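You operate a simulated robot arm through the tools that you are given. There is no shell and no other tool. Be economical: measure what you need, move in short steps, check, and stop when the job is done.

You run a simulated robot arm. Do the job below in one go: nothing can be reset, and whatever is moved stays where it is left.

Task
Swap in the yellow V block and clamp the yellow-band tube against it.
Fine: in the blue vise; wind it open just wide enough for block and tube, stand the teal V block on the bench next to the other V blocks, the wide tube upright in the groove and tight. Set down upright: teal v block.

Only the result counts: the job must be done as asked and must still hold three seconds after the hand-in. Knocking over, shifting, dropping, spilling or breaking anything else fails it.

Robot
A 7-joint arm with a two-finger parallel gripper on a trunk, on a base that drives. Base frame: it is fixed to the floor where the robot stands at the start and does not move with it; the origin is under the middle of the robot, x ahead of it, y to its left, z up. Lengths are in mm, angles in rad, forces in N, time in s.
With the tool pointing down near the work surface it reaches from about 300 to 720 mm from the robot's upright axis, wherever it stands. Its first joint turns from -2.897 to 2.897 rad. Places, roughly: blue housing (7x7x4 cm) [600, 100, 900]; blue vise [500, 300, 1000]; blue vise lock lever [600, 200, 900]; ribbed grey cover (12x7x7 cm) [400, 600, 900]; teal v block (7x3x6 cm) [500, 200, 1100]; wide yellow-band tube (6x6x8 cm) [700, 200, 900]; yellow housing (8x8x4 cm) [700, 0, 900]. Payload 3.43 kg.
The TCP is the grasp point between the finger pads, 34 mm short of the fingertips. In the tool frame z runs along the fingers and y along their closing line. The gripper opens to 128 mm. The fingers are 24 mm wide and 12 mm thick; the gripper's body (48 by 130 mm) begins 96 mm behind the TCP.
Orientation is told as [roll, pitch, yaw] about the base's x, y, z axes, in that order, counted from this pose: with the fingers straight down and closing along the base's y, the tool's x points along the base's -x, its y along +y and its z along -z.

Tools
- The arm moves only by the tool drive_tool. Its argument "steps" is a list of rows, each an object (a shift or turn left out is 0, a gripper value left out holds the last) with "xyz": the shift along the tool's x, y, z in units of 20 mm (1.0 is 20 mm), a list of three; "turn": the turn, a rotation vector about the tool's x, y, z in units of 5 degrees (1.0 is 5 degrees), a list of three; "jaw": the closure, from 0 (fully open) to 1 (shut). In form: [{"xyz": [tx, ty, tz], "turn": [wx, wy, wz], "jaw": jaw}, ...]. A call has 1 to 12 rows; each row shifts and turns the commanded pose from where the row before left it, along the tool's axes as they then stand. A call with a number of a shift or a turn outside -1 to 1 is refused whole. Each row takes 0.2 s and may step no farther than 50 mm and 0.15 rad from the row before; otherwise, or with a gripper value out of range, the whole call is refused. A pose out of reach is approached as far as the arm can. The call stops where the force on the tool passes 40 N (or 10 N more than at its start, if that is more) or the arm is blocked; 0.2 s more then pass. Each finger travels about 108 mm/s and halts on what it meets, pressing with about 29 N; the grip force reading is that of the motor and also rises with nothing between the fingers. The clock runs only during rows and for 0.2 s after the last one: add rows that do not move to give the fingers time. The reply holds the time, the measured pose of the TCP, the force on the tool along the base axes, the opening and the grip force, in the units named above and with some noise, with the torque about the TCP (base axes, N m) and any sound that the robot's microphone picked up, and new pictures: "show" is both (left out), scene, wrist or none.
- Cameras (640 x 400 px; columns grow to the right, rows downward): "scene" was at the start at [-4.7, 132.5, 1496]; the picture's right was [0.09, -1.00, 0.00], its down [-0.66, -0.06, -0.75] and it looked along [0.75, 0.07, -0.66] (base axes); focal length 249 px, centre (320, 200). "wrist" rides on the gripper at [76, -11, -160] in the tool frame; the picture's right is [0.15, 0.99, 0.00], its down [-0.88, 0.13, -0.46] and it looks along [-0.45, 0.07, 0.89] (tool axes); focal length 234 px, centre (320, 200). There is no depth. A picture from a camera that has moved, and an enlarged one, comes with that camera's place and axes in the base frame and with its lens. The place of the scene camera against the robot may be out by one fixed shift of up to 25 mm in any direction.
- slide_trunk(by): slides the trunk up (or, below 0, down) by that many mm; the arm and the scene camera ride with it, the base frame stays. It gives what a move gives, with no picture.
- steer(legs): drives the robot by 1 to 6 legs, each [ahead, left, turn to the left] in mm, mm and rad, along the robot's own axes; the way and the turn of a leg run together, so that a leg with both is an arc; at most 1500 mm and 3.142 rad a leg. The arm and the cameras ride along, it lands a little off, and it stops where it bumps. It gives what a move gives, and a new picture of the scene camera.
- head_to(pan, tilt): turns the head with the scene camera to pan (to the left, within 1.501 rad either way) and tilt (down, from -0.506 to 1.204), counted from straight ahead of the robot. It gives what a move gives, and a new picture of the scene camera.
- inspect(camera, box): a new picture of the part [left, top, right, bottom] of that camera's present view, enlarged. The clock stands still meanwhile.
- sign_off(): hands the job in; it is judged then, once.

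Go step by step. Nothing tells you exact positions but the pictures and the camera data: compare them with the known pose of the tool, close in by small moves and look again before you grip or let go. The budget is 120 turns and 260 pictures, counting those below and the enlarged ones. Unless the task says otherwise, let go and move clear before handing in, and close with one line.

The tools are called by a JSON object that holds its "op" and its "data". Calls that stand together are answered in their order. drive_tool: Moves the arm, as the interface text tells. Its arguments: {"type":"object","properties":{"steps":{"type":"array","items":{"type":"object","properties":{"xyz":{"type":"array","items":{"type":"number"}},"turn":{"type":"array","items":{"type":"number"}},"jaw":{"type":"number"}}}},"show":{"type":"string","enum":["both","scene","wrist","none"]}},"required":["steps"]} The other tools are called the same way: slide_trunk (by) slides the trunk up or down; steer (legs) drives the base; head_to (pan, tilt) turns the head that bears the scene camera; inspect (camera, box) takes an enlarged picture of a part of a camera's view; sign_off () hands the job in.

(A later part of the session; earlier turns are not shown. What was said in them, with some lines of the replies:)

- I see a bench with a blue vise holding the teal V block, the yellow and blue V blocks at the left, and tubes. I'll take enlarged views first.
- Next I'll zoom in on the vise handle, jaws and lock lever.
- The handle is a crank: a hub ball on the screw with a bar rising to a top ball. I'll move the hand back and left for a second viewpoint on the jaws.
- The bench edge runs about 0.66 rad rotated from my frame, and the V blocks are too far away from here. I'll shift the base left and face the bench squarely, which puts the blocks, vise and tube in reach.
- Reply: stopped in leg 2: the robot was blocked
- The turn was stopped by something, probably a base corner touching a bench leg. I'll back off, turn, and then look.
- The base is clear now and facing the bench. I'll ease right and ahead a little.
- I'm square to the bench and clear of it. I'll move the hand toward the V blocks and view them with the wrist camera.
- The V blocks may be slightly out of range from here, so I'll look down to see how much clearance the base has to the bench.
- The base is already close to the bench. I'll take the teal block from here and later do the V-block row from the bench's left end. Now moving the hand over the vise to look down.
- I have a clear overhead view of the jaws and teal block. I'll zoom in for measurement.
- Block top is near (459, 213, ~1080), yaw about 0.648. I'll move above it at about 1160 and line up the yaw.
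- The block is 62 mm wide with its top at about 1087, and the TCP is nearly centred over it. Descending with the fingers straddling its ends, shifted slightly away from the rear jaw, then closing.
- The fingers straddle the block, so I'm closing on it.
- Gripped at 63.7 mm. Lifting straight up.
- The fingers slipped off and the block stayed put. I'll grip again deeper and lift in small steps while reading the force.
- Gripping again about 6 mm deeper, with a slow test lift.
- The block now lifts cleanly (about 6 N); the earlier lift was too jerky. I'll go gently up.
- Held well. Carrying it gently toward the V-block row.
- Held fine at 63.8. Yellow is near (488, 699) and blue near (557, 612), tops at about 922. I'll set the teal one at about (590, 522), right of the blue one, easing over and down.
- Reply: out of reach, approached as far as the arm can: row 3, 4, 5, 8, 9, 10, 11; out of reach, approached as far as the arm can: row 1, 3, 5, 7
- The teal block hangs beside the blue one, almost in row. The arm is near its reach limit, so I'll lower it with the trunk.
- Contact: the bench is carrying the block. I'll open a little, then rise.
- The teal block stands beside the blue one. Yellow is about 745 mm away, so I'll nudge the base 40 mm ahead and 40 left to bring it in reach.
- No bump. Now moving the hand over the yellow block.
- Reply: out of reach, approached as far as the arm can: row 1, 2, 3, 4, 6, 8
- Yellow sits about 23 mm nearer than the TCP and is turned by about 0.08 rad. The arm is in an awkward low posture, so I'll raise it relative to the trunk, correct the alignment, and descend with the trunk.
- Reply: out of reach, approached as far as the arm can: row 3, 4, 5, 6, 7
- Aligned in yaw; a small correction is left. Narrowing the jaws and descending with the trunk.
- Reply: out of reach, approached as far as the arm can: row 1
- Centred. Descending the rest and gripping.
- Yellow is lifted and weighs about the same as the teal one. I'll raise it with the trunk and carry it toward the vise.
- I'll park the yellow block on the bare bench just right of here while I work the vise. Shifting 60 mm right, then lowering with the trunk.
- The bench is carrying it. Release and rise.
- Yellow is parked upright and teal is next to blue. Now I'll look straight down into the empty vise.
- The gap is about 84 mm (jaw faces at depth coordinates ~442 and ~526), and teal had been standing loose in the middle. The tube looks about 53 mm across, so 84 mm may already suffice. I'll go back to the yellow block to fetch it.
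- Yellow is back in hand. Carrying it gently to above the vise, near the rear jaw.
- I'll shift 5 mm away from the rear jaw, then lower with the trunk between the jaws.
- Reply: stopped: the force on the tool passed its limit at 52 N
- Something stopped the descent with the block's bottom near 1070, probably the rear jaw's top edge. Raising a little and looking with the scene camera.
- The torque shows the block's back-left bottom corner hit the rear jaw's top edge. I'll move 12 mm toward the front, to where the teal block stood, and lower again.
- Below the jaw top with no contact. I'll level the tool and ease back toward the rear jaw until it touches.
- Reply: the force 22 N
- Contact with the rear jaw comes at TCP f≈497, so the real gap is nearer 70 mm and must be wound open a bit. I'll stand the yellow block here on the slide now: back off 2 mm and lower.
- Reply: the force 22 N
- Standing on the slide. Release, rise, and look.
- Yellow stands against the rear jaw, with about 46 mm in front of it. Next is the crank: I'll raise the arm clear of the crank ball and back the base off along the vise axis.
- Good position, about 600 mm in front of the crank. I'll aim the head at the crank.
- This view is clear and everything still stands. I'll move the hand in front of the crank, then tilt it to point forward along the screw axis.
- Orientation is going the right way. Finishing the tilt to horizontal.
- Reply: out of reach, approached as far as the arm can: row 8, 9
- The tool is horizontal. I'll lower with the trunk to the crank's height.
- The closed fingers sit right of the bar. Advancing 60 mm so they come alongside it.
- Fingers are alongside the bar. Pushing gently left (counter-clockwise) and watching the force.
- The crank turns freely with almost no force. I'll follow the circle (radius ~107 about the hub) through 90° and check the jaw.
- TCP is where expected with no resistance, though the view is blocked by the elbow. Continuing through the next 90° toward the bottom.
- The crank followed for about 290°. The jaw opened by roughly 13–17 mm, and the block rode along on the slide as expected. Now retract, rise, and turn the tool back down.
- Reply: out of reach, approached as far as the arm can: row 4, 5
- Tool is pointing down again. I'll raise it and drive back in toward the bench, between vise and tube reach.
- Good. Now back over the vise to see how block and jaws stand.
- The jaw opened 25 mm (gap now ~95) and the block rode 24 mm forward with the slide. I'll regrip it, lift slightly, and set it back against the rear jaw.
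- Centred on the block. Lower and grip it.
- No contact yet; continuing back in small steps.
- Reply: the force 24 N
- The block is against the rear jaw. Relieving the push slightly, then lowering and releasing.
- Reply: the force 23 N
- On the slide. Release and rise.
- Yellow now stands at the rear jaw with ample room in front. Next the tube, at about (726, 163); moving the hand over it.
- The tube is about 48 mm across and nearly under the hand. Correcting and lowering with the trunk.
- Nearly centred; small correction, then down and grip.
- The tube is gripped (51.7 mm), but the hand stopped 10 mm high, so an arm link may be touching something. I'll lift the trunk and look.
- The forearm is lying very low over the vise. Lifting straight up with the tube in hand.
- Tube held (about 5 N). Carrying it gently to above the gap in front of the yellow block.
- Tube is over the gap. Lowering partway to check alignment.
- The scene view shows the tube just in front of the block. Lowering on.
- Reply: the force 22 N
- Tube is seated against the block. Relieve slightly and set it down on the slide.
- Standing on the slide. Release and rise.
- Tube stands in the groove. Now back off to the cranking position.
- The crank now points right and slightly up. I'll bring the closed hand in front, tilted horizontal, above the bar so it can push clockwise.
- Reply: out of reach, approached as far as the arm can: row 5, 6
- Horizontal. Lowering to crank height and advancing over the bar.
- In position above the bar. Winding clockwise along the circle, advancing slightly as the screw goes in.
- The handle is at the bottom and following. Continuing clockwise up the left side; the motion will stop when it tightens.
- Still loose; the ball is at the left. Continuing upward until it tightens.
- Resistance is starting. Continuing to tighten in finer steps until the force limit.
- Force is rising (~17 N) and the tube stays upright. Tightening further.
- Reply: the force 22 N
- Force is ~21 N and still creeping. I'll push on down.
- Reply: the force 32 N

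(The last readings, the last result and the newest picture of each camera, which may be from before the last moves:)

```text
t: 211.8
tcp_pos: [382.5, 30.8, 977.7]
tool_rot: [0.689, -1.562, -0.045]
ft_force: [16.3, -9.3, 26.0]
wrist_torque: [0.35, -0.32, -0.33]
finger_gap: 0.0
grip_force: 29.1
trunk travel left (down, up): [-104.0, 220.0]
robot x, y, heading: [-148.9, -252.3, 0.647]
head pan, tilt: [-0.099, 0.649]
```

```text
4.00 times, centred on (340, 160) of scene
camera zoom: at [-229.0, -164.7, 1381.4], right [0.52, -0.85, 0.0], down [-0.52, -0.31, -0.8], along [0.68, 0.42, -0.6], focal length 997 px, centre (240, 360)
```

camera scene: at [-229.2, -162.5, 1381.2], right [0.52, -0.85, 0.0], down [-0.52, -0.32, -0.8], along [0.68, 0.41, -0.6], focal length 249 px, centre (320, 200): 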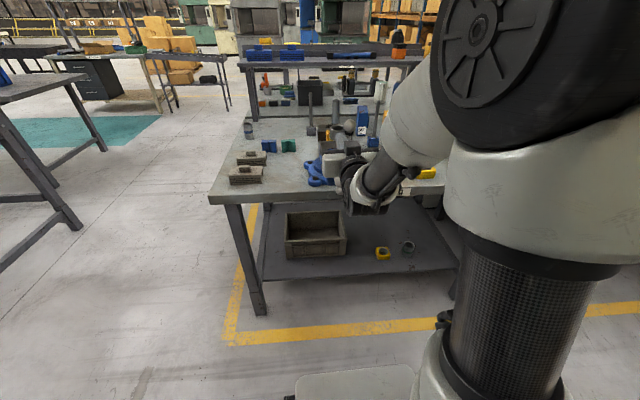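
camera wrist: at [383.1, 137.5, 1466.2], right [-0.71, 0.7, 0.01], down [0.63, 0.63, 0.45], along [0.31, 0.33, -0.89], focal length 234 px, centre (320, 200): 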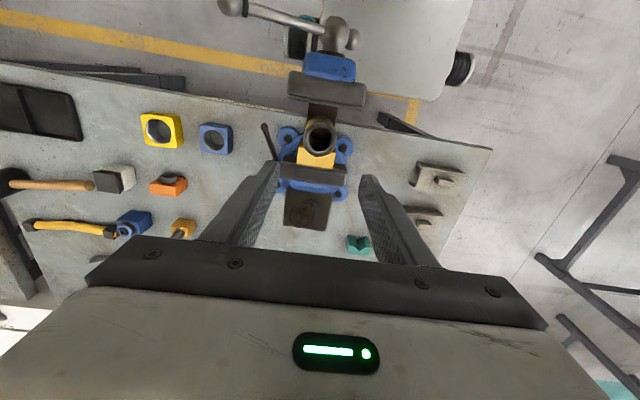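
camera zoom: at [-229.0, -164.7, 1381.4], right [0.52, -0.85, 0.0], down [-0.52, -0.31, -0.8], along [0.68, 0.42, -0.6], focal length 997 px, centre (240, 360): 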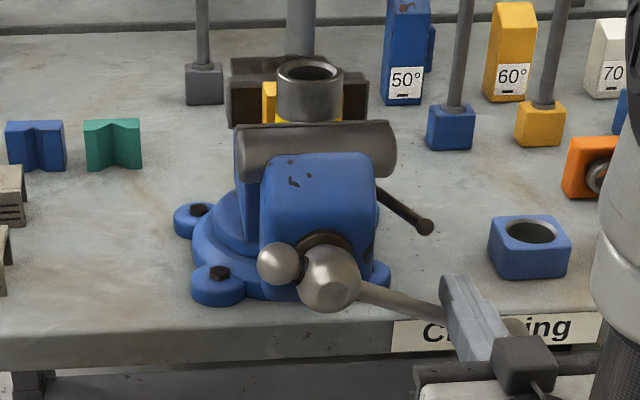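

About 32 N now. One more push up to the force limit.

{"op": "drive_tool", "data": {"steps": [{"xyz": [0.45, 0.18, 0]}, {"xyz": [0.45, 0.22, 0]}, {"xyz": [0.42, 0.26, 0]}, {"xyz": [0.4, 0.3, 0]}, {"xyz": [0.36, 0.34, 0]}, {"xyz": [0.32, 0.38, 0]}, {}], "show": "none"}}

{"op": "inspect", "data": {"camera": "scene", "box": [290, 110, 390, 210]}}

```text
t: 213.4
tcp_pos: [363.7, 53.3, 928.3]
tool_rot: [0.407, -1.561, 0.23]
ft_force: [27.4, -16.0, 21.4]
wrist_torque: [0.19, -0.43, -0.55]
finger_gap: 0.0
grip_force: 28.9
trunk travel left (down, up): [-104.0, 220.0]
robot x, y, heading: [-146.2, -250.8, 0.649]
head pan, tilt: [-0.099, 0.649]
```

```text
4.00 times, centred on (340, 160) of scene
camera zoom: at [-227.9, -165.1, 1381.5], right [0.52, -0.85, 0.0], down [-0.52, -0.31, -0.8], along [0.68, 0.42, -0.6], focal length 997 px, centre (240, 360)
```

zoom: 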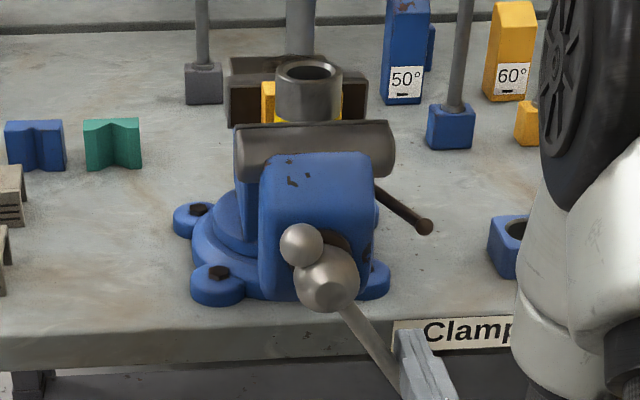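

About 38 N on the crank and the jaw no longer moves, so it's tight. I'll ease off and retract.

{"op": "drive_tool", "data": {"steps": [{"xyz": [-0.4, -0.5, 0]}, {"xyz": [-0.4, -0.5, 0]}, {"xyz": [0, 0, -0.7]}, {"xyz": [0, 0, -1]}, {"xyz": [0, 0, -1]}, {"xyz": [0, 0, -1]}, {}], "show": "scene"}}

{"op": "inspect", "data": {"camera": "scene", "box": [290, 110, 390, 210]}}

```text
t: 215.0
tcp_pos: [313.6, -2.5, 942.5]
tool_rot: [0.324, -1.553, 0.325]
ft_force: [-0.4, 0.2, 0.4]
wrist_torque: [-0.01, -0.04, 0.01]
finger_gap: 0.1
grip_force: 28.8
trunk travel left (down, up): [-104.0, 220.0]
robot x, y, heading: [-148.5, -250.8, 0.646]
head pan, tilt: [-0.099, 0.649]
camera scene: at [-228.7, -163.0, 1381.3], right [0.52, -0.85, 0.0], down [-0.52, -0.32, -0.8], along [0.68, 0.42, -0.6], focal length 249 px, centre (320, 200)
```

scene: 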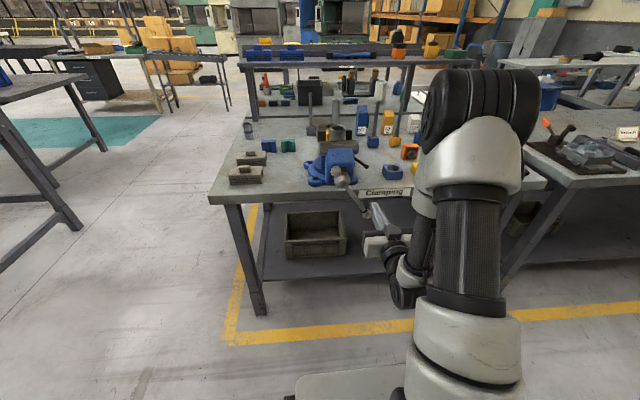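

```text
4.00 times, centred on (340, 160) of scene
camera zoom: at [-228.7, -163.0, 1381.3], right [0.52, -0.85, 0.0], down [-0.52, -0.32, -0.8], along [0.68, 0.42, -0.6], focal length 997 px, centre (240, 360)
```

zoom: 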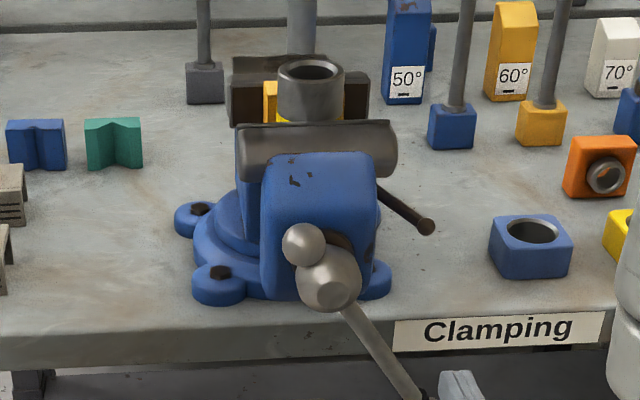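

Clear of the crank. Raising the trunk for a higher look at the clamped tube.

{"op": "slide_trunk", "data": {"by": 215}}

{"op": "inspect", "data": {"camera": "scene", "box": [290, 150, 390, 250]}}

{"op": "inspect", "data": {"camera": "scene", "box": [310, 165, 360, 215]}}

{"op": "inspect", "data": {"camera": "scene", "box": [220, 120, 540, 300]}}

```text
t: 217.3
tcp_pos: [313.0, -3.0, 1159.0]
tool_rot: [0.32, -1.552, 0.329]
ft_force: [0.8, -0.3, -0.4]
wrist_torque: [0.01, 0.02, -0.03]
finger_gap: 0.0
grip_force: 29.0
trunk travel left (down, up): [-319.0, 5.0]
robot x, y, heading: [-149.6, -250.2, 0.648]
head pan, tilt: [-0.099, 0.649]
```

```text
4.00 times, centred on (340, 200) of scene
camera zoom: at [-228.7, -163.0, 1596.2], right [0.52, -0.85, 0.0], down [-0.52, -0.32, -0.8], along [0.68, 0.42, -0.6], focal length 997 px, centre (240, 200)
```

zoom: 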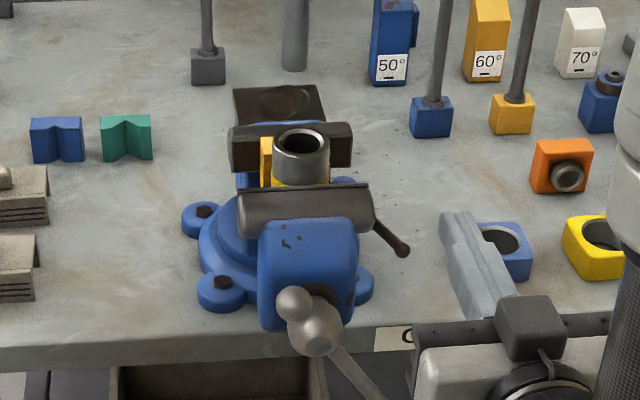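

```text
8.00 times, centred on (335, 190) of scene
camera zoom: at [-228.7, -163.0, 1596.2], right [0.52, -0.85, 0.0], down [-0.52, -0.32, -0.8], along [0.68, 0.42, -0.6], focal length 1994 px, centre (200, 280)
```

zoom: 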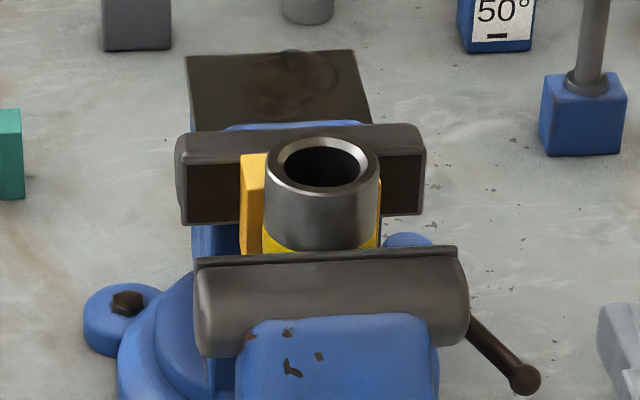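

```text
2.00 times, centred on (380, 210) of scene
camera zoom: at [-228.7, -163.0, 1596.2], right [0.52, -0.85, 0.0], down [-0.52, -0.32, -0.8], along [0.68, 0.42, -0.6], focal length 499 px, centre (200, 180)
```

zoom: 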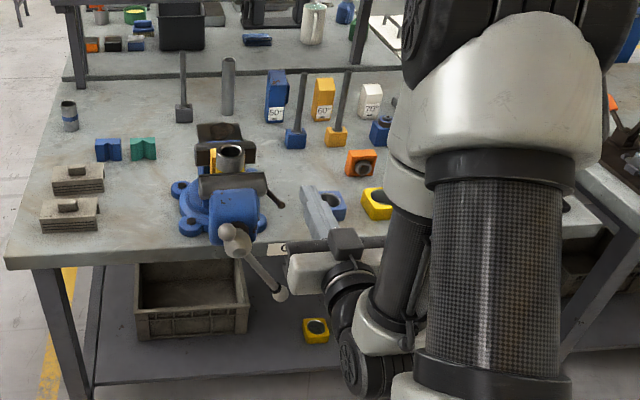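

The tube stands upright and tight in the yellow block's groove, teal stands beside the blue block, and nothing else has moved. The hand is clear, so I'm handing in.

{"op": "sign_off", "data": {}}

```text
The job is handed in.
```

The yellow V block is in the blue vise with the yellow-band tube clamped upright and tight in its groove, and the teal V block stands on the bench next to the blue one.
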